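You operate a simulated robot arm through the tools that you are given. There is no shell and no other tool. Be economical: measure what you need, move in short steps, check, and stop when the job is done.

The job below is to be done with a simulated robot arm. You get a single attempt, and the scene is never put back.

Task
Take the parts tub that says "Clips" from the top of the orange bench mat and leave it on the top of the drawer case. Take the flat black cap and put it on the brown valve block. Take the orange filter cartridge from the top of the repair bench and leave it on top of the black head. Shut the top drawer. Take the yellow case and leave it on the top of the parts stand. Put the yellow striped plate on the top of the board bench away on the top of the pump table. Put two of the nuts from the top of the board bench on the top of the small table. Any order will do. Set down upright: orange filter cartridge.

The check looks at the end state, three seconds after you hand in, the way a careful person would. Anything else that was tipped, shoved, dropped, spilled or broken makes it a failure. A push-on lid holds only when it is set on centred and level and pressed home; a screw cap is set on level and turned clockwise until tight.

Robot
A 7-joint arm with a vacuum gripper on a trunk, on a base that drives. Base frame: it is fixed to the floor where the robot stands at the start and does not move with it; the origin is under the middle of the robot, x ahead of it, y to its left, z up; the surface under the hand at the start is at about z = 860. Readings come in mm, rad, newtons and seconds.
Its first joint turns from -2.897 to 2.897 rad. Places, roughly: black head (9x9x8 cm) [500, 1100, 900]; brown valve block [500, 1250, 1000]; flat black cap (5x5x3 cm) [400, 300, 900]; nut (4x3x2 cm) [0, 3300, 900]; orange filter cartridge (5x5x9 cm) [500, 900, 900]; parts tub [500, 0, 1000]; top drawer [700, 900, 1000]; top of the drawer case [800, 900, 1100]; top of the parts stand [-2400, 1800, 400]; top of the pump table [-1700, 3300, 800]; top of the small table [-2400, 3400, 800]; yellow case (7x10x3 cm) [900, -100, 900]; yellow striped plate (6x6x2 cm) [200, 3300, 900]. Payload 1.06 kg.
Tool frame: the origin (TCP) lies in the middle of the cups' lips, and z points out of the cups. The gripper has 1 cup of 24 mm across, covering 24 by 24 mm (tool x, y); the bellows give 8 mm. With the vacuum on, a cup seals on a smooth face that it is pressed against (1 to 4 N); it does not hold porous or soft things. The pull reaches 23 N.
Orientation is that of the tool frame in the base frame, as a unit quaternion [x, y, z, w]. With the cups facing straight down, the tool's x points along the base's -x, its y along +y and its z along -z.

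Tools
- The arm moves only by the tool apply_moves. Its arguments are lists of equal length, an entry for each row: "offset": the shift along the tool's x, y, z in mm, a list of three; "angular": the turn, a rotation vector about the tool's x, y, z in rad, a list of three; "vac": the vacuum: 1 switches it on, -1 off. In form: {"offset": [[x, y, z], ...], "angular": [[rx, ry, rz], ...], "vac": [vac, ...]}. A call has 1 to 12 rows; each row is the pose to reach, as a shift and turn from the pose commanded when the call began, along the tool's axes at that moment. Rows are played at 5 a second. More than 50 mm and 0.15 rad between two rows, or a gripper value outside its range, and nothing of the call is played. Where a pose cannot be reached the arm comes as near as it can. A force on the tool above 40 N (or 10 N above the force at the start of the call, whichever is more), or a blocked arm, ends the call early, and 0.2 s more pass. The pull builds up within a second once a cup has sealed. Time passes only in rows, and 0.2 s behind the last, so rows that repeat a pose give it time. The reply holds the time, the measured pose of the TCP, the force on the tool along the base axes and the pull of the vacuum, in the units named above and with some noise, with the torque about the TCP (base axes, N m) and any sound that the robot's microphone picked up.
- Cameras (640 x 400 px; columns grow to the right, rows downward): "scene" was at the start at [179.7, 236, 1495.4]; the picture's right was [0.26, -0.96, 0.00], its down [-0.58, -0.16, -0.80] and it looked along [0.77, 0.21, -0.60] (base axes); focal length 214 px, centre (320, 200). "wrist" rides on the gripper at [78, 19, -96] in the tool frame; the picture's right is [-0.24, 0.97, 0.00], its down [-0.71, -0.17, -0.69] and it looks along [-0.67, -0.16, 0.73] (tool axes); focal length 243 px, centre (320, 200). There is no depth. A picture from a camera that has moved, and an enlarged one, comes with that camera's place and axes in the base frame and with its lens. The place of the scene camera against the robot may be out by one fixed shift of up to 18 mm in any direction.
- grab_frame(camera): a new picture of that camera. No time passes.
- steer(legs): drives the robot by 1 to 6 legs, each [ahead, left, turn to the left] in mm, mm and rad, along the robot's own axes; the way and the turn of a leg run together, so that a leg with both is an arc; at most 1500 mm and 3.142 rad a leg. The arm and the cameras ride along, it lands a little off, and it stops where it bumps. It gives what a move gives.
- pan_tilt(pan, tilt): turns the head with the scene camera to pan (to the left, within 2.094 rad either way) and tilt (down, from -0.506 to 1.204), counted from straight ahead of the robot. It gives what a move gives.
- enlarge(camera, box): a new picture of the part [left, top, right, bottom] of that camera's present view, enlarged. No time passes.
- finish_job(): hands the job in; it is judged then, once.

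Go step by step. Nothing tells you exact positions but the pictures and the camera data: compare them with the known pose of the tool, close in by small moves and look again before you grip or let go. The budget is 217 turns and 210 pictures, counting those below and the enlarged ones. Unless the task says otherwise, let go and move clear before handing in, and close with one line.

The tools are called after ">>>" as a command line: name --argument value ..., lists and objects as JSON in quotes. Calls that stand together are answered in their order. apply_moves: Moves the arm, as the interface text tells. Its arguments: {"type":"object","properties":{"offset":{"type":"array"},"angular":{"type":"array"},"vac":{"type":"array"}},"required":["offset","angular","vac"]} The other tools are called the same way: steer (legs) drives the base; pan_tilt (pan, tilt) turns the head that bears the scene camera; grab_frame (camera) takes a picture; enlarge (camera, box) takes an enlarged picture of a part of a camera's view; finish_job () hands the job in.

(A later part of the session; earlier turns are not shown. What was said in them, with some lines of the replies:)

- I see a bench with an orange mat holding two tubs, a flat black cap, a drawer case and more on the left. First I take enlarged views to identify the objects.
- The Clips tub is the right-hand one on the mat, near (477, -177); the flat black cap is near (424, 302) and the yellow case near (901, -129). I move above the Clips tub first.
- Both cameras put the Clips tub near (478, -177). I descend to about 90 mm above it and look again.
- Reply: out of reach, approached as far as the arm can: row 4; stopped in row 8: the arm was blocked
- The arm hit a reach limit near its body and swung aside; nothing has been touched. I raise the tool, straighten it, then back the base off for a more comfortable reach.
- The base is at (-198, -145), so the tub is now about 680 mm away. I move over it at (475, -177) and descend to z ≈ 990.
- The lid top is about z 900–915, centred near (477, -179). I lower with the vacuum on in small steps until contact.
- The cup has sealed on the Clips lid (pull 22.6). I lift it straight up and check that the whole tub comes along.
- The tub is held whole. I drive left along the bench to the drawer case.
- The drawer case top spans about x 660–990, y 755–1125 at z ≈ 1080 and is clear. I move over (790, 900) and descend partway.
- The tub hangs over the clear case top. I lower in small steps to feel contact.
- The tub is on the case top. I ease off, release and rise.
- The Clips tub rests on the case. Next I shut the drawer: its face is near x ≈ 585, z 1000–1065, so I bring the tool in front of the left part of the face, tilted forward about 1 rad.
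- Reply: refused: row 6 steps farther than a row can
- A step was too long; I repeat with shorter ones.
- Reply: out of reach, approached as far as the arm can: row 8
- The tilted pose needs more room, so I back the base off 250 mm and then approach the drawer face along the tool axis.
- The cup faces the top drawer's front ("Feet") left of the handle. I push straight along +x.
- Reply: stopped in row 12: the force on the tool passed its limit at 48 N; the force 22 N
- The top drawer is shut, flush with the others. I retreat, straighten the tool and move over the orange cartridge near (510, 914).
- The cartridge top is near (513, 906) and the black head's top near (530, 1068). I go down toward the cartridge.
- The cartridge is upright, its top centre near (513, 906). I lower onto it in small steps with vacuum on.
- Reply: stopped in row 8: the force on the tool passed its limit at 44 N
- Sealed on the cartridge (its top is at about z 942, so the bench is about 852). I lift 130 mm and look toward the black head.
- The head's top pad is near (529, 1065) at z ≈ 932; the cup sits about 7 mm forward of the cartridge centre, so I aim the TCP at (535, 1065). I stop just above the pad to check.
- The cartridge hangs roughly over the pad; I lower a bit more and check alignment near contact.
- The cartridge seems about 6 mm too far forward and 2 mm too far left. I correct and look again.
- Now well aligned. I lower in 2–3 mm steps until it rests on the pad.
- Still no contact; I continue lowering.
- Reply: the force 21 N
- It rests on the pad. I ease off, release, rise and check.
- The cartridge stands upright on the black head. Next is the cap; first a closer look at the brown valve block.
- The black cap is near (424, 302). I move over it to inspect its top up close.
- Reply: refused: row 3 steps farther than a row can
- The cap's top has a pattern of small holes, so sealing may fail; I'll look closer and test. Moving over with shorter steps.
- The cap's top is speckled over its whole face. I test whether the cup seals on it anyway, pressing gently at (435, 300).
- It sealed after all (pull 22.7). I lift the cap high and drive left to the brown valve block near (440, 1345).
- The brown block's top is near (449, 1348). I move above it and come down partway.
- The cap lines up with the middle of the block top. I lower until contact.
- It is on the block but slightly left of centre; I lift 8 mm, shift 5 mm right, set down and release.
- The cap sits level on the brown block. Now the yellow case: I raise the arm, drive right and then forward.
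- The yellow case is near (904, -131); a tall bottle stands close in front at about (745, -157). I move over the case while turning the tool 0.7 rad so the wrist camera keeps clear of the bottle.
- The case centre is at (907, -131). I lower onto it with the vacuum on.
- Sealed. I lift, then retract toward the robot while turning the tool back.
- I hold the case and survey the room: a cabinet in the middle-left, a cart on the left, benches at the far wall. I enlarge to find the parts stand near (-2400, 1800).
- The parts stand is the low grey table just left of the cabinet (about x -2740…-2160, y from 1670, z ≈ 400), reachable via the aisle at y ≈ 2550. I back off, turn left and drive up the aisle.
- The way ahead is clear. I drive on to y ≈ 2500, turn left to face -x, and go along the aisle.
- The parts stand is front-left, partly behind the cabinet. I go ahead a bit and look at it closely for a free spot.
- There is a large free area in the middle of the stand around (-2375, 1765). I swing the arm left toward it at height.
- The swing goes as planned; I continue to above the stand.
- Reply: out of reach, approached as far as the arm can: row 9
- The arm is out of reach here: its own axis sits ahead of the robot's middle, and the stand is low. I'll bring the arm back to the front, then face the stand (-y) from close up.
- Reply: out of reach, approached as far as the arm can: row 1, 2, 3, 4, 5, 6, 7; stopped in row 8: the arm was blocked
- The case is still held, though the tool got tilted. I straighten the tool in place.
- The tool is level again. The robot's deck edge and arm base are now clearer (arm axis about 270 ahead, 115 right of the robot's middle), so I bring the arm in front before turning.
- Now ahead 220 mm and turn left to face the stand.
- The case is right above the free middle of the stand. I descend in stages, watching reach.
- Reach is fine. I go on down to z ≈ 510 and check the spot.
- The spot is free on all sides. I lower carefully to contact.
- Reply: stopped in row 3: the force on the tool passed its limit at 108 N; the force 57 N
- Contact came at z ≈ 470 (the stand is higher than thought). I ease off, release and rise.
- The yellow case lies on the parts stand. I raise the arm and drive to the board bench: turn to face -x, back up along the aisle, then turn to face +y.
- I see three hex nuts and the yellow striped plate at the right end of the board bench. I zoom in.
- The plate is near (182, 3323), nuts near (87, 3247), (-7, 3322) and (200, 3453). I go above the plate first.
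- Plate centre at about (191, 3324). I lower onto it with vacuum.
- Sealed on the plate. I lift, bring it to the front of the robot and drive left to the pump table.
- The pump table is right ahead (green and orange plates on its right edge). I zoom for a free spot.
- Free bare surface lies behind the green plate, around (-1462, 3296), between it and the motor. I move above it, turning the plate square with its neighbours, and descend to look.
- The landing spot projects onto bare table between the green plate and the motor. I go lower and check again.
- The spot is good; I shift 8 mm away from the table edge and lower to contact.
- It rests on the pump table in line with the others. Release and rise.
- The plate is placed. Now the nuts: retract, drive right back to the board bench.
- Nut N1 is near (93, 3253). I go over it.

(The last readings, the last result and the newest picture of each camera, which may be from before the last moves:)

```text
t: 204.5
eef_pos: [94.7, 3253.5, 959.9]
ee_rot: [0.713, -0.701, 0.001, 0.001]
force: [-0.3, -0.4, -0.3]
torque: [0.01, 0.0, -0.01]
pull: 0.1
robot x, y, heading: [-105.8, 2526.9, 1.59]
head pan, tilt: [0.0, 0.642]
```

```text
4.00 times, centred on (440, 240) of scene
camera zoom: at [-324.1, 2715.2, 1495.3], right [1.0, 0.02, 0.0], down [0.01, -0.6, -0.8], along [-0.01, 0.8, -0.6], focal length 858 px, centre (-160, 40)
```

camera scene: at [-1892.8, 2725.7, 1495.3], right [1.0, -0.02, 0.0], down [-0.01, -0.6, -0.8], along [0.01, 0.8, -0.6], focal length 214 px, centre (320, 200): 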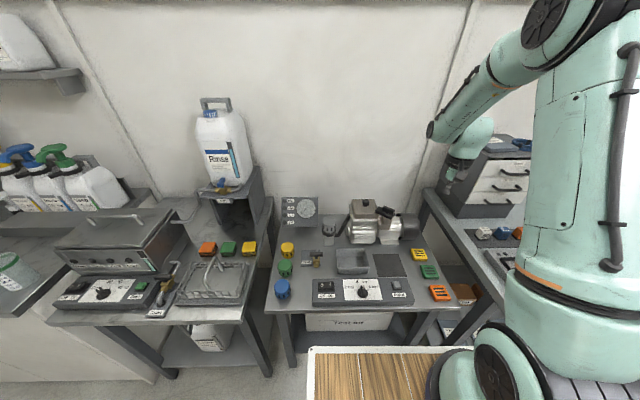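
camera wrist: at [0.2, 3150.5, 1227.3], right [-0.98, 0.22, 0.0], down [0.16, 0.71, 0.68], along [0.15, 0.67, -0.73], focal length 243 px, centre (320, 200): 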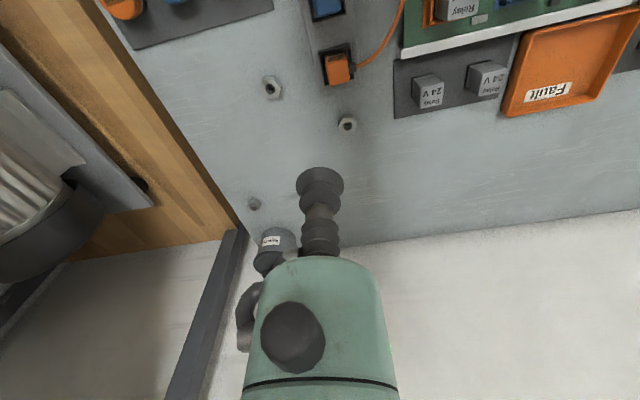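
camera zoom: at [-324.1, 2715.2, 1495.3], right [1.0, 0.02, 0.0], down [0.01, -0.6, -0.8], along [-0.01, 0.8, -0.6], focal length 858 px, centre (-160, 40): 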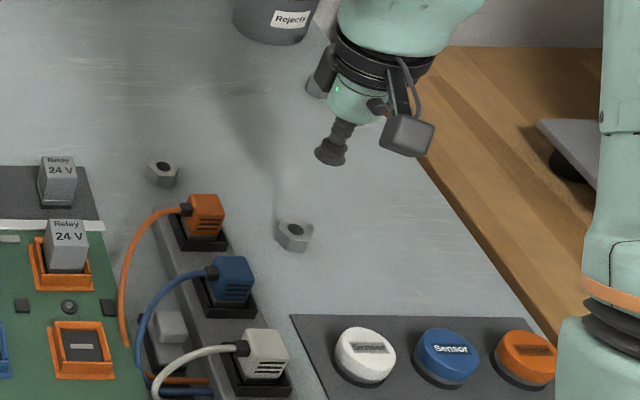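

The nut has a real bore, so the cup must sit precisely centred on its narrow ring. I go down to about 15 mm above and compare cup and nut in the picture.

>>> apply_moves --offset '[[0, 0, 40], [0, 0, 72], [0, 0, 72]]' --angular '[[0, 0, 0], [0, 0, 0], [0, 0, 0]]' --vac '[-1, -1, -1]'

>>> enlarge --camera "wrist" --box '[270, 125, 366, 205]'

>>> enlarge --camera "scene" --box '[420, 210, 468, 260]'

```text
t: 205.3
eef_pos: [92.2, 3252.3, 888.7]
ee_rot: [0.713, -0.701, 0.001, 0.0]
force: [-0.3, 0.2, 0.3]
torque: [-0.01, -0.03, 0.01]
pull: 0.0
robot x, y, heading: [-105.3, 2532.0, 1.583]
head pan, tilt: [0.0, 0.642]
```

```text
5.00 times, centred on (318, 165) of wrist
camera zoom: at [76.4, 3174.3, 984.5], right [-0.98, 0.22, 0.0], down [0.16, 0.71, 0.68], along [0.15, 0.67, -0.73], focal length 1213 px, centre (330, 375)
```

zoom: 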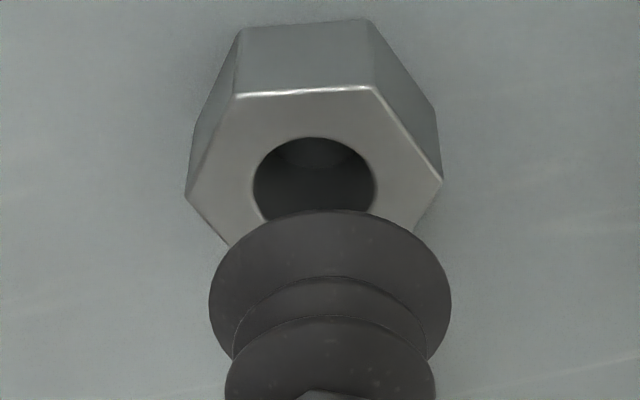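

```text
8.00 times, centred on (444, 235) of scene
camera zoom: at [-324.1, 2715.2, 1495.3], right [1.0, 0.02, 0.0], down [0.01, -0.6, -0.8], along [-0.01, 0.8, -0.6], focal length 1716 px, centre (-672, -80)
```

zoom: 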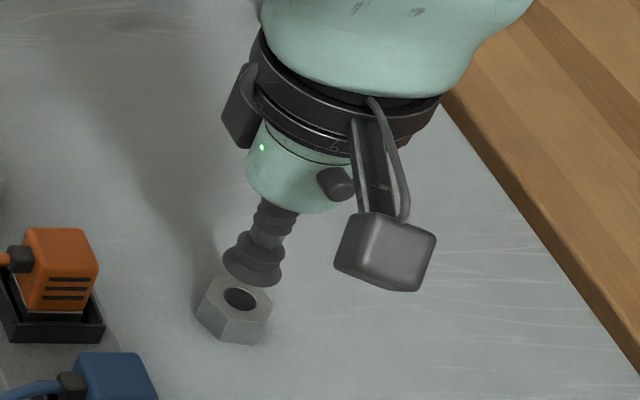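

The nut ring is only about 26 mm across flats, so I refine: shift about 2 mm in x, descend 12 mm more and compare again.

>>> apply_moves --offset '[[0, -2, 6], [0, -2, 12], [0, -2, 12], [0, -2, 12]]' --angular '[[0, 0, 0], [0, 0, 0], [0, 0, 0], [0, 0, 0]]' --vac '[-1, -1, -1, -1]'

>>> enlarge --camera "wrist" --box '[270, 125, 366, 205]'

>>> enlarge --camera "scene" --box '[428, 228, 460, 248]'

```text
t: 206.3
eef_pos: [95.2, 3253.3, 878.3]
ee_rot: [0.713, -0.701, 0.0, 0.001]
force: [-0.6, 0.5, 0.3]
torque: [0.0, 0.0, -0.03]
pull: 0.1
robot x, y, heading: [-110.8, 2530.9, 1.589]
head pan, tilt: [0.0, 0.642]
```

```text
5.00 times, centred on (318, 165) of wrist
camera zoom: at [78.4, 3173.9, 973.5], right [-0.98, 0.22, 0.0], down [0.16, 0.71, 0.68], along [0.15, 0.67, -0.73], focal length 1213 px, centre (330, 375)
```

zoom: 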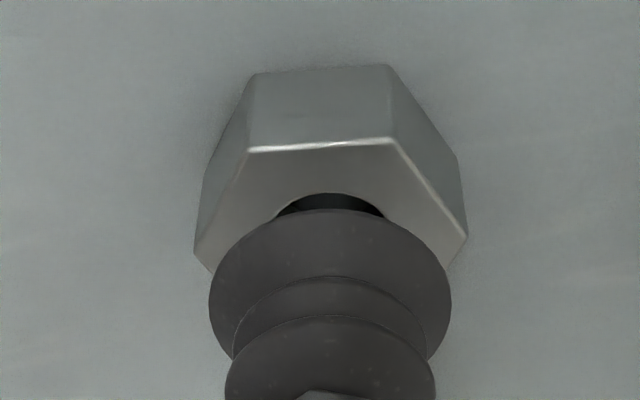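

```text
16.00 times, centred on (444, 238) of scene
camera zoom: at [-324.1, 2715.3, 1495.3], right [1.0, 0.02, 0.0], down [0.01, -0.6, -0.8], along [-0.01, 0.8, -0.6], focal length 3432 px, centre (-1664, -408)
```

zoom: 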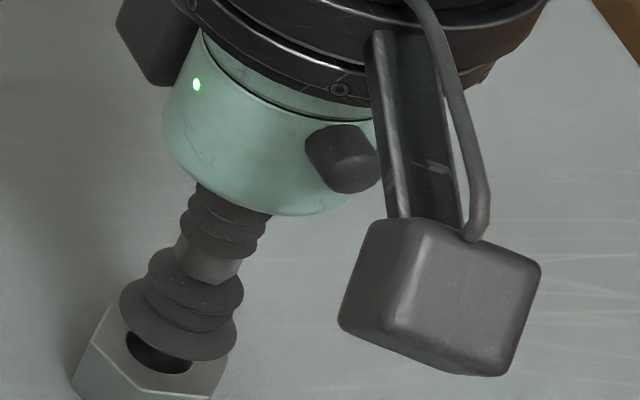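

Now the cup is centred over the nut, about 10 mm above. I lower with vacuum on in 1 mm steps near contact.

>>> apply_moves --offset '[[0, 0, 6], [0, 0, 9], [0, 0, 10], [0, 0, 11], [0, 0, 12], [0, 0, 12], [0, 0, 13], [0, 0, 13], [0, 0, 14], [0, 0, 14], [0, 0, 14]]' --angular '[[0, 0, 0], [0, 0, 0], [0, 0, 0], [0, 0, 0], [0, 0, 0], [0, 0, 0], [0, 0, 0], [0, 0, 0], [0, 0, 0], [0, 0, 0], [0, 0, 0]]' --vac '[1, 1, 1, 1, 1, 1, 1, 1, 1, 1, 1]'

>>> enlarge --camera "wrist" --box '[270, 125, 366, 205]'

```text
t: 208.7
eef_pos: [94.3, 3252.6, 863.9]
ee_rot: [0.713, -0.701, 0.002, 0.0]
force: [-2.8, 1.7, 7.7]
torque: [0.02, -0.03, -0.01]
pull: 22.9
robot x, y, heading: [-110.1, 2527.2, 1.589]
head pan, tilt: [0.0, 0.642]
```

```text
5.00 times, centred on (318, 165) of wrist
camera zoom: at [78.1, 3174.3, 959.7], right [-0.98, 0.22, 0.0], down [0.16, 0.71, 0.68], along [0.15, 0.67, -0.73], focal length 1213 px, centre (330, 375)
```

zoom: 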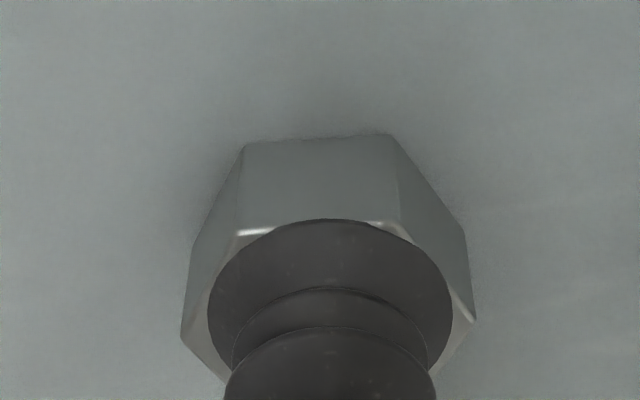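

Sealed on the nut (pull 22.9). Lift, recentre the arm and drive left to the small table.

>>> apply_moves --offset '[[0, 0, -6], [0, 0, -40], [0, 0, -85], [0, 0, -130], [0, 0, -175], [0, 0, -220], [0, 0, -268], [12, 38, -268], [24, 76, -268]]' --angular '[[0, 0, 0], [0, 0, 0], [0, 0, 0], [0, 0, 0], [0, 0, 0], [0, 0, 0], [0, 0, 0], [0, 0, 0], [0, 0, 0]]' --vac '[1, 1, 1, 1, 1, 1, 1, 1, 1]'

>>> steer --legs '[[0, 1050, -0.02], [0, 1050, 0]]'

>>> grab_frame --camera "scene"

>>> grab_frame --camera "wrist"

```text
t: 210.7
eef_pos: [19.2, 3227.2, 1132.2]
ee_rot: [0.713, -0.702, 0.001, 0.002]
force: [0.2, 0.5, 0.3]
torque: [0.0, 0.02, 0.0]
pull: 22.6
robot x, y, heading: [-104.5, 2530.6, 1.583]
head pan, tilt: [0.0, 0.642]
```

```text
t: 221.1
eef_pos: [-2079.2, 3209.6, 1132.0]
ee_rot: [-0.707, 0.707, 0.0, -0.001]
force: [-0.4, 0.4, -0.4]
torque: [-0.02, 0.02, 0.01]
pull: 22.8
robot x, y, heading: [-2212.6, 2509.7, 1.573]
head pan, tilt: [0.0, 0.642]
```

```text
94 pictures are left
camera scene: at [-2429.6, 2703.2, 1495.3], right [1.0, 0.0, 0.0], down [0.0, -0.6, -0.8], along [0.0, 0.8, -0.6], focal length 214 px, centre (320, 200)
```

scene: 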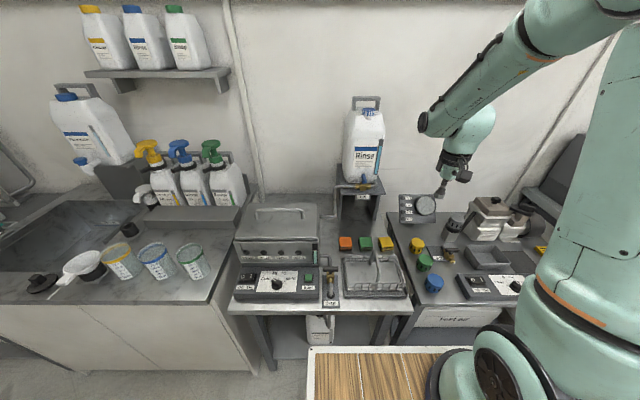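

```text
93 pictures are left
camera wrist: at [-2096.6, 3131.0, 1227.6], right [-0.97, 0.23, 0.0], down [0.17, 0.71, 0.68], along [0.16, 0.66, -0.73], focal length 243 px, centre (320, 200)
```

wrist: 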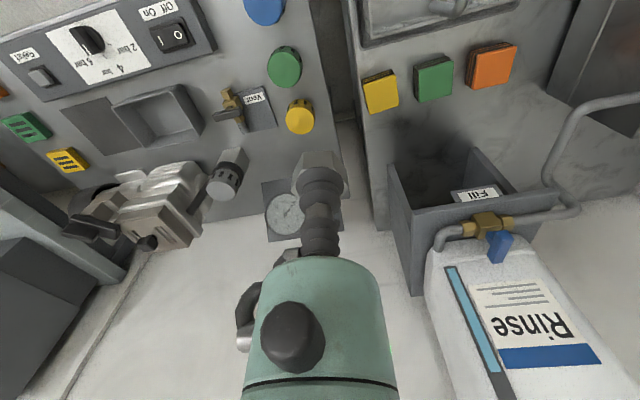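

The small table (washer, basket, coloured blocks) is ahead-left. I zoom to find free spots.

>>> enlarge --camera "scene" --box '[220, 180, 420, 320]'

```text
2.86 times, centred on (320, 250) of scene
camera zoom: at [-2429.6, 2703.2, 1495.3], right [1.0, 0.0, 0.0], down [0.0, -0.6, -0.8], along [0.0, 0.8, -0.6], focal length 613 px, centre (320, 57)
```

zoom: 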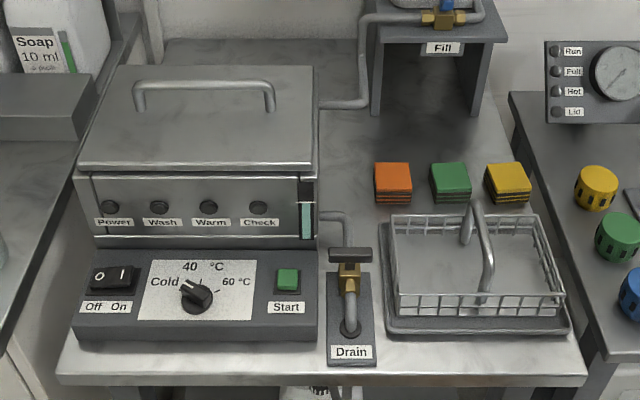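

The best free area is the bare strip in front of the basket tray, about y 3023–3069 (table ≈ z 795), which is too close to the arm from here. I shift the base right 220 mm so the arm reaches it diagonally.

>>> steer --legs '[[0, -220, 0]]'

>>> apply_moves --offset '[[0, 48, 0], [0, 96, 0], [0, 144, 0], [0, 192, 0], [0, 240, 0], [0, 288, 0], [0, 336, 0], [40, 343, 0], [80, 343, 0], [120, 343, 0], [150, 343, 0]]' --angular '[[0, 0, 0], [0, 0, 0], [0, 0, 0], [0, 0, 0], [0, 0, 0], [0, 0, 0], [0, 0, 0], [0, 0, 0], [0, 0, 0], [0, 0, 0], [0, 0, 0]]' --vac '[1, 1, 1, 1, 1, 1, 1, 1, 1, 1, 1]'

>>> grab_frame --camera "wrist"

>>> grab_frame --camera "scene"

```text
t: 222.8
eef_pos: [-1856.7, 3209.2, 1131.5]
ee_rot: [-0.706, 0.709, 0.0, -0.001]
force: [0.6, -0.2, -0.1]
torque: [0.02, -0.02, 0.04]
pull: 22.6
robot x, y, heading: [-1997.6, 2511.2, 1.565]
head pan, tilt: [0.0, 0.642]
```

```text
t: 225.2
eef_pos: [-2200.3, 3060.9, 1130.6]
ee_rot: [-0.706, 0.708, 0.0, -0.001]
force: [0.6, 0.1, -1.3]
torque: [-0.01, 0.01, 0.0]
pull: 22.7
robot x, y, heading: [-1999.0, 2513.1, 1.571]
head pan, tilt: [0.0, 0.642]
```

```text
91 pictures are left
camera wrist: at [-2218.7, 2982.2, 1226.8], right [-0.97, 0.24, 0.0], down [0.17, 0.71, 0.68], along [0.16, 0.66, -0.73], focal length 243 px, centre (320, 200)
```

wrist: 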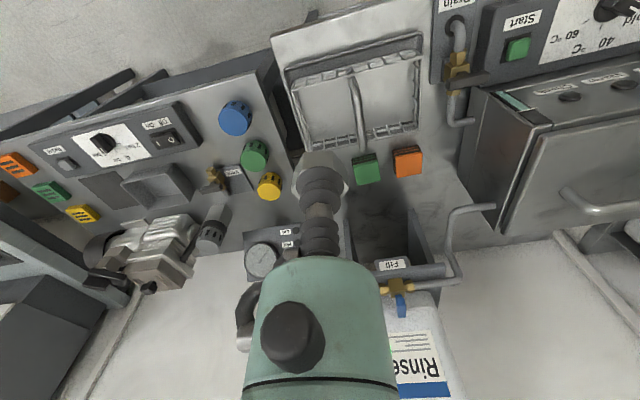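

```text
90 pictures are left
camera scene: at [-2210.3, 2704.5, 1495.3], right [1.0, 0.0, 0.0], down [0.0, -0.6, -0.8], along [0.0, 0.8, -0.6], focal length 214 px, centre (320, 200)
```

scene: 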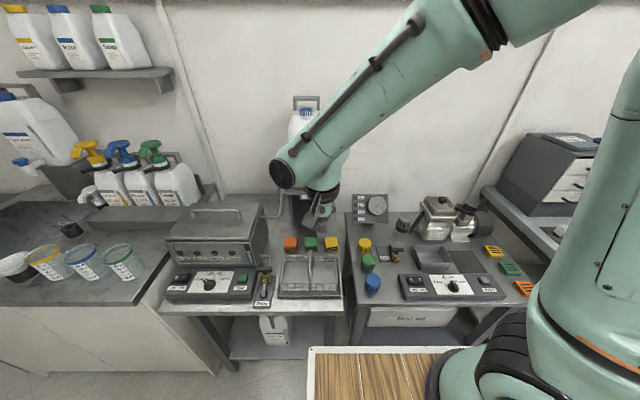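

I enlarge the strip in front of the basket tray.

>>> enlarge --camera "wrist" --box '[260, 0, 480, 140]'

>>> enlarge --camera "scene" --box '[240, 230, 360, 320]'

```text
2.86 times, centred on (370, 70) of wrist
camera zoom: at [-2218.7, 2982.2, 1226.8], right [-0.97, 0.24, 0.0], down [0.17, 0.71, 0.68], along [0.16, 0.66, -0.73], focal length 693 px, centre (177, 571)
```

zoom: 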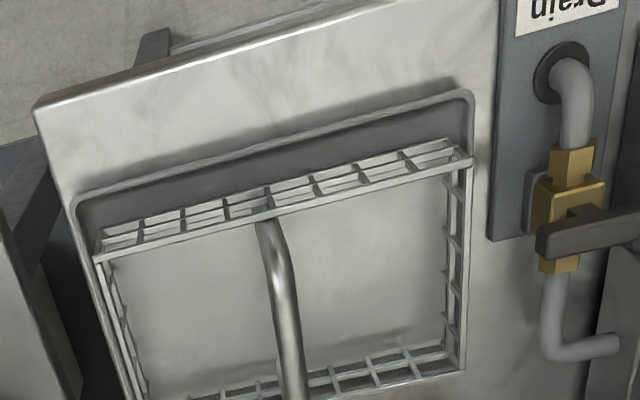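

```text
4.44 times, centred on (300, 275) of scene
camera zoom: at [-2210.3, 2704.5, 1495.3], right [1.0, 0.0, 0.0], down [0.0, -0.6, -0.8], along [0.0, 0.8, -0.6], focal length 953 px, centre (409, -133)
```

zoom: 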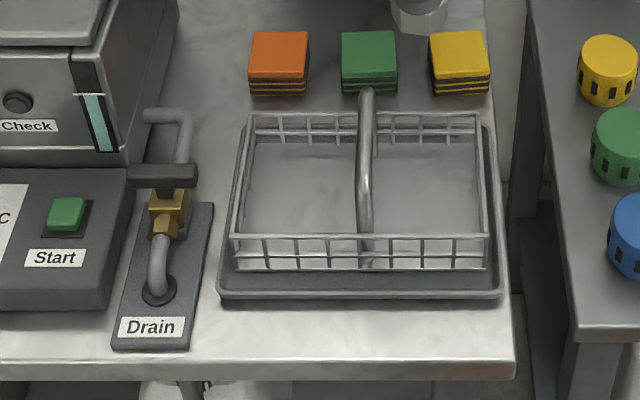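

The strip runs from y ≈ 3033 to 3079, 46 mm deep; the nut (about 30 mm) fits at y ≈ 3056. I descend to check above it.

>>> apply_moves --offset '[[4, 0, 45], [4, 0, 90], [4, 0, 135], [4, 0, 180], [4, 0, 225], [4, 0, 265], [4, 0, 285], [4, 0, 285]]' --angular '[[0, 0, 0], [0, 0, 0], [0, 0, 0], [0, 0, 0], [0, 0, 0], [0, 0, 0], [0, 0, 0], [0, 0, 0]]' --vac '[1, 1, 1, 1, 1, 1, 1, 1]'

>>> grab_frame --camera "wrist"

>>> enlarge --camera "scene" --box '[260, 240, 356, 300]'

```text
t: 227.0
eef_pos: [-2201.2, 3055.6, 846.9]
ee_rot: [-0.706, 0.708, 0.0, -0.001]
force: [0.7, 0.5, -0.6]
torque: [-0.01, -0.03, 0.01]
pull: 23.1
robot x, y, heading: [-1993.6, 2514.9, 1.569]
head pan, tilt: [0.0, 0.642]
```

```text
87 pictures are left
camera wrist: at [-2219.0, 2976.2, 942.1], right [-0.97, 0.24, 0.0], down [0.17, 0.71, 0.68], along [0.16, 0.66, -0.73], focal length 243 px, centre (320, 200)
```

wrist: 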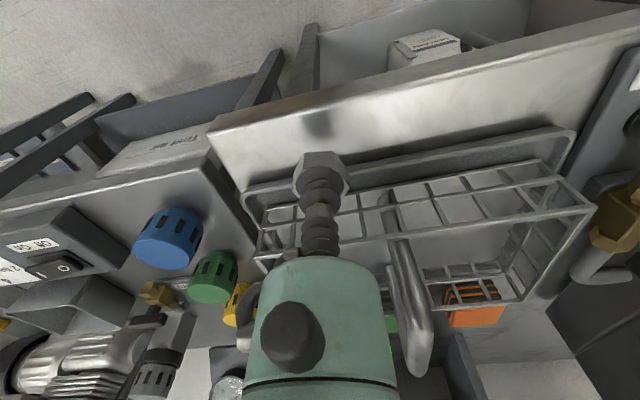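

```text
6.67 times, centred on (308, 270) of scene
camera zoom: at [-2210.3, 2704.1, 1495.3], right [1.0, 0.0, 0.0], down [0.0, -0.6, -0.8], along [0.0, 0.8, -0.6], focal length 1430 px, centre (400, -267)
```

zoom: 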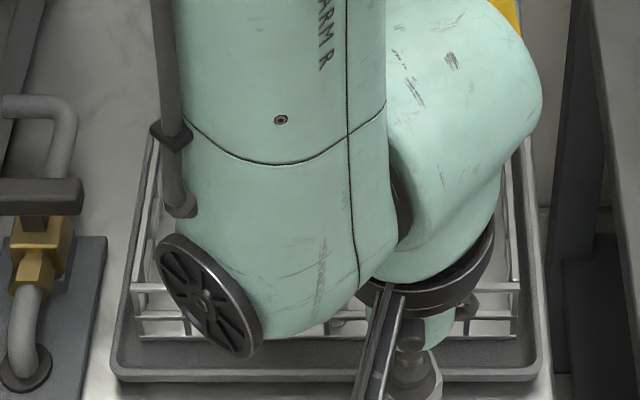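

The landing point is in the middle of the strip. I lower to contact.

>>> apply_moves --offset '[[0, 0, 18], [0, 0, 26], [0, 0, 30], [0, 0, 33], [0, 0, 36], [0, 0, 38], [0, 0, 40], [0, 0, 42]]' --angular '[[0, 0, 0], [0, 0, 0], [0, 0, 0], [0, 0, 0], [0, 0, 0], [0, 0, 0], [0, 0, 0], [0, 0, 0]]' --vac '[1, 1, 1, 1, 1, 1, 1, 1]'

>>> enlarge --camera "wrist" --box '[200, 50, 440, 200]'

```text
t: 228.9
eef_pos: [-2200.5, 3055.5, 806.8]
ee_rot: [-0.707, 0.708, 0.001, -0.001]
force: [4.0, -6.2, 24.1]
torque: [0.05, 0.0, 0.01]
pull: 22.3
robot x, y, heading: [-1997.0, 2513.3, 1.565]
head pan, tilt: [0.0, 0.642]
stopped in row 8: the force on the tool passed its limit at 41 N (the readings are from after the stop); the commanded pose is now the measured one
```

```text
2.67 times, centred on (320, 125) of wrist
camera zoom: at [-2219.2, 2976.8, 902.4], right [-0.97, 0.24, 0.0], down [0.17, 0.71, 0.68], along [0.16, 0.66, -0.73], focal length 647 px, centre (320, 400)
```

zoom: 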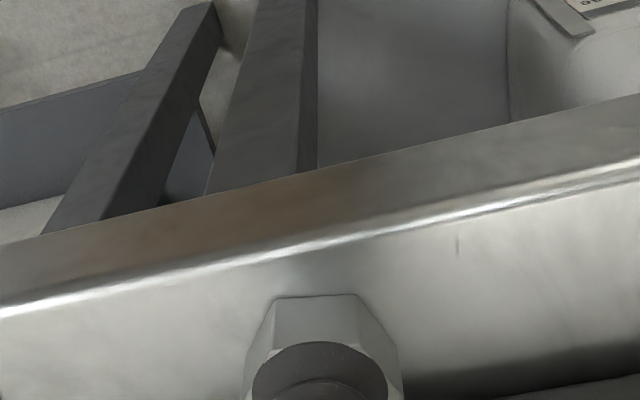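

The nut is on the table with a clear margin to the edge. Release and rise.

>>> apply_moves --offset '[[0, 0, -5], [0, 0, -6], [0, 0, -6], [0, 0, -6], [0, 0, -10], [0, 0, -40], [0, 0, -85], [0, 0, -132], [0, 0, -180], [0, 0, -228], [0, 0, -276], [0, 0, -324]]' --angular '[[0, 0, 0], [0, 0, 0], [0, 0, 0], [0, 0, 0], [0, 0, 0], [0, 0, 0], [0, 0, 0], [0, 0, 0], [0, 0, 0], [0, 0, 0], [0, 0, 0], [0, 0, 0]]' --vac '[1, 1, -1, -1, -1, -1, -1, -1, -1, -1, -1, -1]'

>>> grab_frame --camera "wrist"

>>> enlarge --camera "scene" --box '[240, 230, 360, 320]'

```text
t: 231.5
eef_pos: [-2201.2, 3056.3, 1130.4]
ee_rot: [-0.706, 0.708, 0.0, -0.001]
force: [0.3, -1.1, -0.3]
torque: [0.0, -0.03, 0.01]
pull: 0.1
robot x, y, heading: [-1995.2, 2514.9, 1.57]
head pan, tilt: [0.0, 0.642]
```

```text
84 pictures are left
camera wrist: at [-2219.6, 2978.1, 1227.3], right [-0.97, 0.24, 0.0], down [0.17, 0.71, 0.68], along [0.16, 0.66, -0.73], focal length 243 px, centre (320, 200)
```

wrist: 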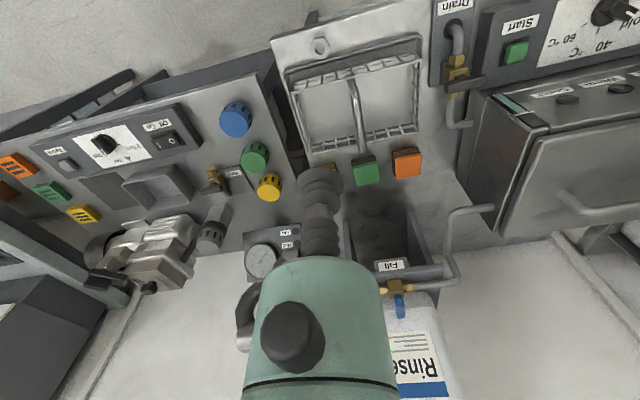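

```text
4.44 times, centred on (300, 275) of scene
camera zoom: at [-2210.7, 2704.4, 1495.2], right [1.0, 0.0, 0.0], down [0.0, -0.6, -0.8], along [0.0, 0.8, -0.6], focal length 953 px, centre (409, -133)
```

zoom: 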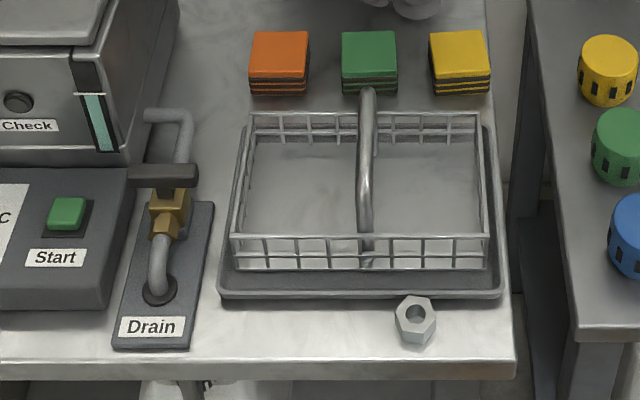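

The first nut stands well. Back for the second nut: bring the arm to the front and drive right.

>>> apply_moves --offset '[[-40, 0, 0], [-80, 0, 0], [-120, 0, 0], [-153, 0, 0], [-153, -48, 0], [-153, -96, 0], [-153, -144, 0], [-153, -192, 0], [-153, -240, 0], [-153, -288, 0], [-153, -336, 0], [-153, -343, 0]]' --angular '[[0, 0, 0], [0, 0, 0], [0, 0, 0], [0, 0, 0], [0, 0, 0], [0, 0, 0], [0, 0, 0], [0, 0, 0], [0, 0, 0], [0, 0, 0], [0, 0, 0], [0, 0, 0]]' --vac '[-1, -1, -1, -1, -1, -1, -1, -1, -1, -1, -1, -1]'

>>> steer --legs '[[0, -945, 0], [0, -945, 0]]'

>>> grab_frame --camera "wrist"

```text
t: 234.1
eef_pos: [-1854.5, 3209.1, 1128.9]
ee_rot: [-0.706, 0.708, 0.0, -0.001]
force: [-0.1, 0.3, -0.6]
torque: [-0.03, -0.03, 0.01]
pull: 0.1
robot x, y, heading: [-1998.2, 2511.0, 1.571]
head pan, tilt: [0.0, 0.642]
```

```text
t: 243.6
eef_pos: [56.5, 3202.8, 1129.7]
ee_rot: [-0.707, 0.707, 0.0, -0.002]
force: [0.4, -0.5, -0.8]
torque: [0.06, 0.0, 0.02]
pull: 0.0
robot x, y, heading: [-83.2, 2504.1, 1.573]
head pan, tilt: [0.0, 0.642]
```

```text
82 pictures are left
camera wrist: at [38.3, 3125.2, 1224.7], right [-0.97, 0.24, 0.0], down [0.17, 0.71, 0.68], along [0.16, 0.66, -0.73], focal length 243 px, centre (320, 200)
```

wrist: 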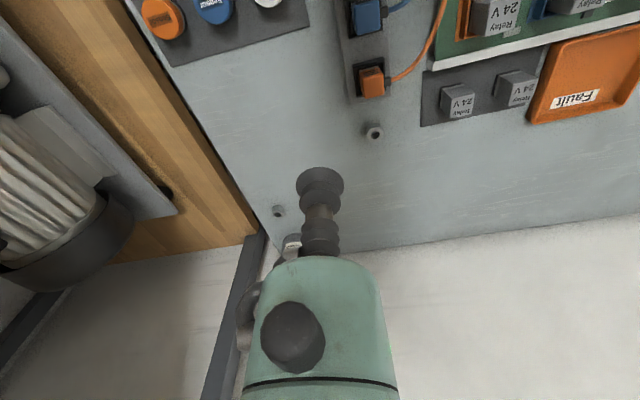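

Nut N2 is near (-2, 3326). I go above it.

>>> apply_moves --offset '[[-41, 19, 0], [-82, 38, 0], [-123, 58, 0], [-123, 58, 45], [-123, 58, 90], [-123, 58, 135], [-123, 58, 180], [-123, 58, 200], [-123, 58, 200]]' --angular '[[0, 0, 0], [0, 0, 0], [0, 0, 0], [0, 0, 0], [0, 0, 0], [0, 0, 0], [0, 0, 0], [0, 0, 0], [0, 0, 0]]' --vac '[-1, -1, -1, -1, -1, -1, -1, -1, -1]'

>>> enlarge --camera "wrist" --box '[200, 50, 440, 200]'

```text
t: 245.6
eef_pos: [-1.6, 3326.4, 930.1]
ee_rot: [-0.706, 0.708, 0.001, -0.001]
force: [-0.2, 0.3, -0.8]
torque: [0.0, -0.02, 0.0]
pull: 0.1
robot x, y, heading: [-86.1, 2504.3, 1.563]
head pan, tilt: [0.0, 0.642]
```

```text
2.67 times, centred on (320, 125) of wrist
camera zoom: at [-19.6, 3247.7, 1025.4], right [-0.97, 0.24, 0.0], down [0.17, 0.71, 0.68], along [0.16, 0.66, -0.73], focal length 647 px, centre (320, 400)
```

zoom: 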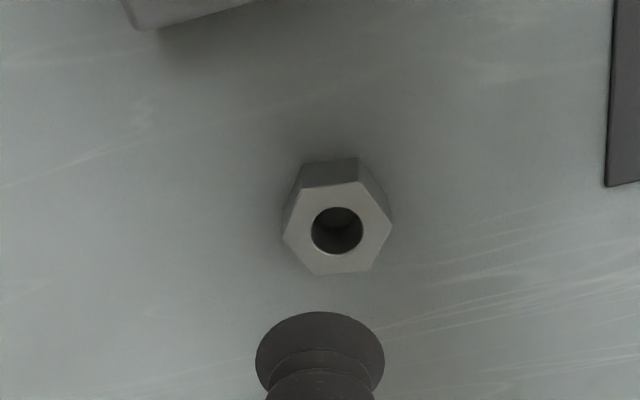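

The nut is about 6 mm further and 3 mm to the side; I correct, descend to ~12 mm above and recheck.

>>> apply_moves --offset '[[-6, 3, 25], [-6, 3, 49], [-6, 3, 49], [-6, 3, 49]]' --angular '[[0, 0, 0], [0, 0, 0], [0, 0, 0], [0, 0, 0]]' --vac '[-1, -1, -1, -1]'

>>> enlarge --camera "wrist" --box '[270, 125, 366, 205]'

```text
t: 246.6
eef_pos: [-4.3, 3332.9, 879.6]
ee_rot: [-0.706, 0.708, 0.0, -0.001]
force: [-0.1, 0.1, 0.2]
torque: [0.03, -0.02, -0.03]
pull: 0.0
robot x, y, heading: [-81.5, 2509.9, 1.571]
head pan, tilt: [0.0, 0.642]
```

```text
5.00 times, centred on (318, 165) of wrist
camera zoom: at [-23.2, 3254.5, 975.7], right [-0.97, 0.24, 0.0], down [0.17, 0.71, 0.68], along [0.16, 0.66, -0.73], focal length 1213 px, centre (330, 375)
```

zoom: 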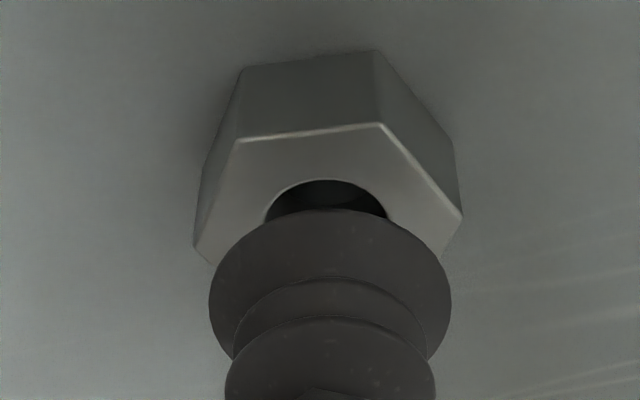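

Centred within a millimetre, about 12 mm above. I lower with vacuum.

>>> apply_moves --offset '[[0, -0.6, 8], [0, -0.6, 11], [0, -0.6, 12], [0, -0.6, 13], [0, -0.6, 14], [0, -0.6, 15], [0, -0.6, 16], [0, -0.6, 16.5], [0, -0.6, 16.5], [0, -0.6, 16.5]]' --angular '[[0, 0, 0], [0, 0, 0], [0, 0, 0], [0, 0, 0], [0, 0, 0], [0, 0, 0], [0, 0, 0], [0, 0, 0], [0, 0, 0], [0, 0, 0]]' --vac '[1, 1, 1, 1, 1, 1, 1, 1, 1, 1]'

```text
t: 248.8
eef_pos: [-2.7, 3331.4, 864.1]
ee_rot: [-0.706, 0.708, 0.001, -0.001]
force: [-0.4, 0.0, 8.6]
torque: [0.0, 0.03, -0.01]
pull: 22.6
robot x, y, heading: [-84.3, 2511.7, 1.573]
head pan, tilt: [0.0, 0.642]
```

Sealed. Lift, bring to the front, and drive left to the same stance.

>>> apply_moves --offset '[[0, 0, -6], [0, 0, -40], [0, 0, -85], [0, 0, -130], [0, 0, -175], [0, 0, -220], [0, 0, -266], [42, -20, -266], [84, -40, -266], [126, -58, -266]]' --angular '[[0, 0, 0], [0, 0, 0], [0, 0, 0], [0, 0, 0], [0, 0, 0], [0, 0, 0], [0, 0, 0], [0, 0, 0], [0, 0, 0], [0, 0, 0]]' --vac '[1, 1, 1, 1, 1, 1, 1, 1, 1, 1]'

>>> steer --legs '[[0, 955, 0], [0, 955, 0]]'

>>> grab_frame --camera "wrist"

```text
t: 251.0
eef_pos: [55.1, 3206.4, 1128.9]
ee_rot: [-0.707, 0.707, 0.0, -0.002]
force: [0.7, 0.7, -0.2]
torque: [-0.04, 0.02, -0.01]
pull: 23.0
robot x, y, heading: [-81.4, 2507.9, 1.573]
head pan, tilt: [0.0, 0.642]
```

```text
t: 260.6
eef_pos: [-1866.9, 3202.7, 1129.8]
ee_rot: [0.708, -0.706, 0.0, 0.001]
force: [-0.5, -0.6, -0.5]
torque: [0.02, 0.01, 0.01]
pull: 22.7
robot x, y, heading: [-2000.4, 2509.1, 1.576]
head pan, tilt: [0.0, 0.642]
```

```text
79 pictures are left
camera wrist: at [-1884.3, 3125.4, 1225.7], right [-0.97, 0.23, 0.0], down [0.17, 0.71, 0.68], along [0.16, 0.67, -0.73], focal length 243 px, centre (320, 200)
```

wrist: 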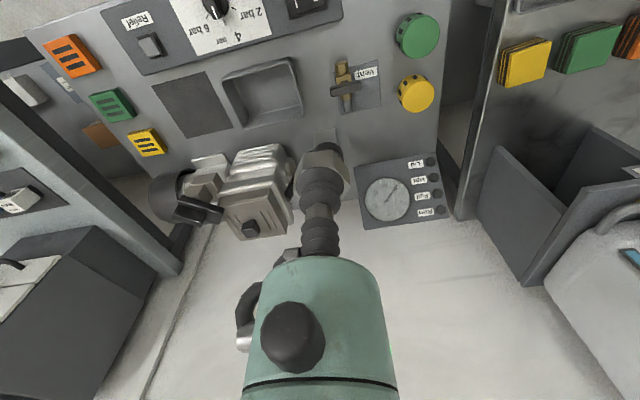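

Now the arm goes over the second spot (-2270, 3056).

>>> apply_moves --offset '[[0, 46, 0], [0, 92, 0], [0, 138, 0], [0, 184, 0], [0, 230, 0], [0, 276, 0], [0, 322, 0], [0, 368, 0], [20, 403, 0], [62, 403, 0], [104, 403, 0], [146, 403, 0]]' --angular '[[0, 0, 0], [0, 0, 0], [0, 0, 0], [0, 0, 0], [0, 0, 0], [0, 0, 0], [0, 0, 0], [0, 0, 0], [0, 0, 0], [0, 0, 0], [0, 0, 0], [0, 0, 0]]' --vac '[1, 1, 1, 1, 1, 1, 1, 1, 1, 1, 1, 1]'

>>> enlarge --camera "wrist" --box '[200, 0, 440, 150]'

```text
t: 263.2
eef_pos: [-2267.9, 3054.7, 1131.6]
ee_rot: [0.709, -0.705, 0.0, 0.001]
force: [0.0, -0.4, -0.9]
torque: [0.03, 0.01, -0.02]
pull: 22.6
robot x, y, heading: [-2002.7, 2504.1, 1.575]
head pan, tilt: [0.0, 0.642]
```

```text
2.67 times, centred on (320, 75) of wrist
camera zoom: at [-2286.0, 2976.8, 1227.1], right [-0.97, 0.23, 0.0], down [0.17, 0.71, 0.68], along [0.16, 0.67, -0.73], focal length 647 px, centre (320, 533)
```

zoom: 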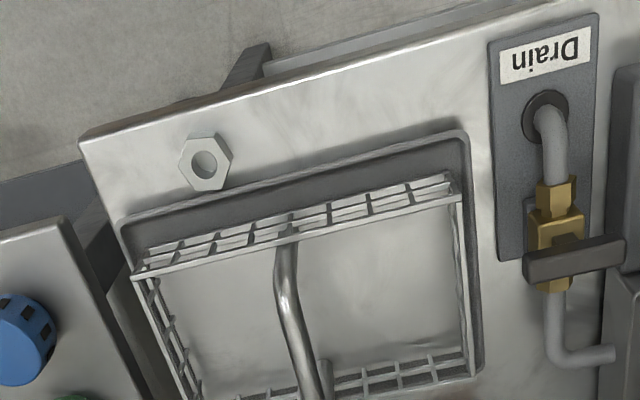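

The landing point falls mid-strip, about 66 mm from the first nut. I descend.

>>> apply_moves --offset '[[0, 0, 45], [0, 0, 90], [0, 0, 135], [0, 0, 180], [0, 0, 225], [0, 0, 265], [0, 0, 290], [0, 0, 302], [0, 0, 308], [0, 0, 308]]' --angular '[[0, 0, 0], [0, 0, 0], [0, 0, 0], [0, 0, 0], [0, 0, 0], [0, 0, 0], [0, 0, 0], [0, 0, 0], [0, 0, 0], [0, 0, 0]]' --vac '[1, 1, 1, 1, 1, 1, 1, 1, 1, 1]'

>>> grab_frame --camera "wrist"

```text
t: 265.4
eef_pos: [-2270.2, 3055.0, 823.4]
ee_rot: [0.709, -0.705, 0.0, 0.002]
force: [1.0, -0.2, -0.6]
torque: [0.02, -0.03, 0.0]
pull: 22.9
robot x, y, heading: [-2005.6, 2504.3, 1.58]
head pan, tilt: [0.0, 0.642]
```

```text
77 pictures are left
camera wrist: at [-2287.3, 2976.1, 919.5], right [-0.97, 0.23, 0.0], down [0.17, 0.71, 0.68], along [0.16, 0.67, -0.73], focal length 243 px, centre (320, 200)
```

wrist: 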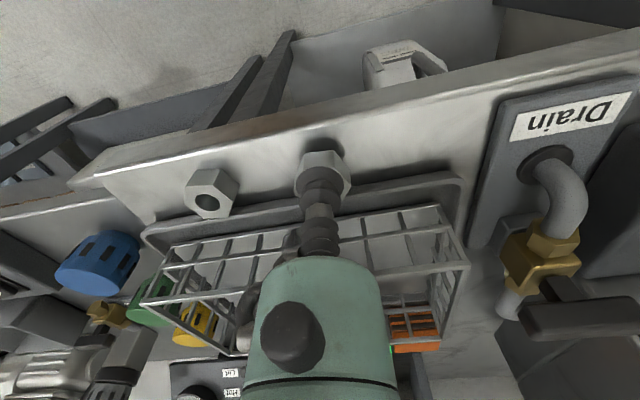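

Good alignment; I set it down gently.

>>> apply_moves --offset '[[0, 0, 4], [0, 0, 7], [0, 0, 9], [0, 0, 11], [0, 0, 13], [0, 0, 13]]' --angular '[[0, 0, 0], [0, 0, 0], [0, 0, 0], [0, 0, 0], [0, 0, 0], [0, 0, 0]]' --vac '[1, 1, 1, 1, 1, 1]'

```text
t: 266.8
eef_pos: [-2270.3, 3056.2, 810.6]
ee_rot: [0.709, -0.705, -0.001, 0.002]
force: [-3.7, 2.0, 11.9]
torque: [0.01, -0.01, 0.0]
pull: 23.4
robot x, y, heading: [-2002.0, 2503.7, 1.577]
head pan, tilt: [0.0, 0.642]
```

Contact is made (12 N). Release and rise.

>>> apply_moves --offset '[[0, 0, -3], [0, 0, -4], [0, 0, -4], [0, 0, -4], [0, 0, -9], [0, 0, -40], [0, 0, -85], [0, 0, -132], [0, 0, -180], [0, 0, -228], [0, 0, -276], [0, 0, -320]]' --angular '[[0, 0, 0], [0, 0, 0], [0, 0, 0], [0, 0, 0], [0, 0, 0], [0, 0, 0], [0, 0, 0], [0, 0, 0], [0, 0, 0], [0, 0, 0], [0, 0, 0], [0, 0, 0]]' --vac '[1, 1, -1, -1, -1, -1, -1, -1, -1, -1, -1, -1]'

>>> enlarge --camera "wrist" --box '[200, 0, 440, 150]'

>>> enlarge --camera "scene" --box '[240, 230, 360, 320]'

>>> grab_frame --camera "scene"

```text
t: 269.4
eef_pos: [-2268.7, 3055.8, 1132.0]
ee_rot: [0.709, -0.705, 0.0, 0.001]
force: [-0.3, 0.4, -0.6]
torque: [0.01, -0.02, 0.01]
pull: 0.0
robot x, y, heading: [-2003.3, 2504.0, 1.576]
head pan, tilt: [0.0, 0.642]
```

```text
2.67 times, centred on (320, 75) of wrist
camera zoom: at [-2286.0, 2977.6, 1227.7], right [-0.97, 0.23, 0.0], down [0.17, 0.71, 0.68], along [0.16, 0.67, -0.73], focal length 647 px, centre (320, 533)
```

zoom: 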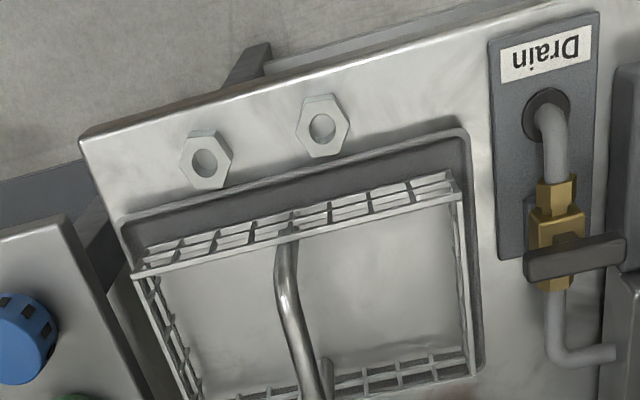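

```text
4.44 times, centred on (300, 275) of scene
camera zoom: at [-2217.9, 2693.5, 1495.3], right [1.0, 0.01, 0.0], down [0.0, -0.6, -0.8], along [0.0, 0.8, -0.6], focal length 953 px, centre (409, -133)
```

zoom: 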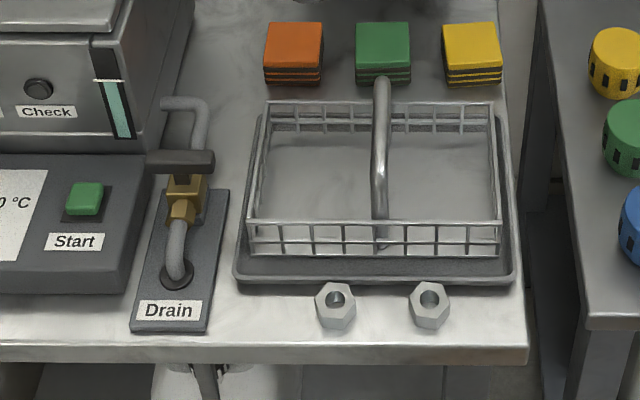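

```text
74 pictures are left
camera scene: at [-2217.9, 2693.5, 1495.3], right [1.0, 0.01, 0.0], down [0.0, -0.6, -0.8], along [0.0, 0.8, -0.6], focal length 214 px, centre (320, 200)
```

scene: 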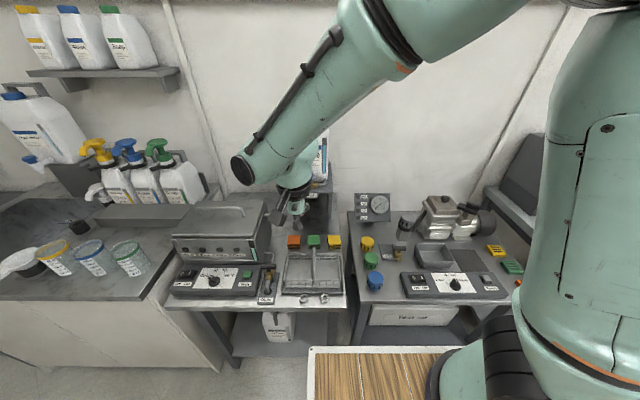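

Both nuts sit on the small table, and the other jobs were each checked in pictures after release. The arm is clear, so I hand in.

>>> finish_job

```text
The job is handed in.
```

The job is handed in with all seven items done. The Clips tub is on the drawer case, the black cap is on the brown valve block, and the orange cartridge stands upright on the black head. The top drawer is shut, the yellow case is on the parts stand, the striped plate is on the pump table, and two nuts are on the small table.
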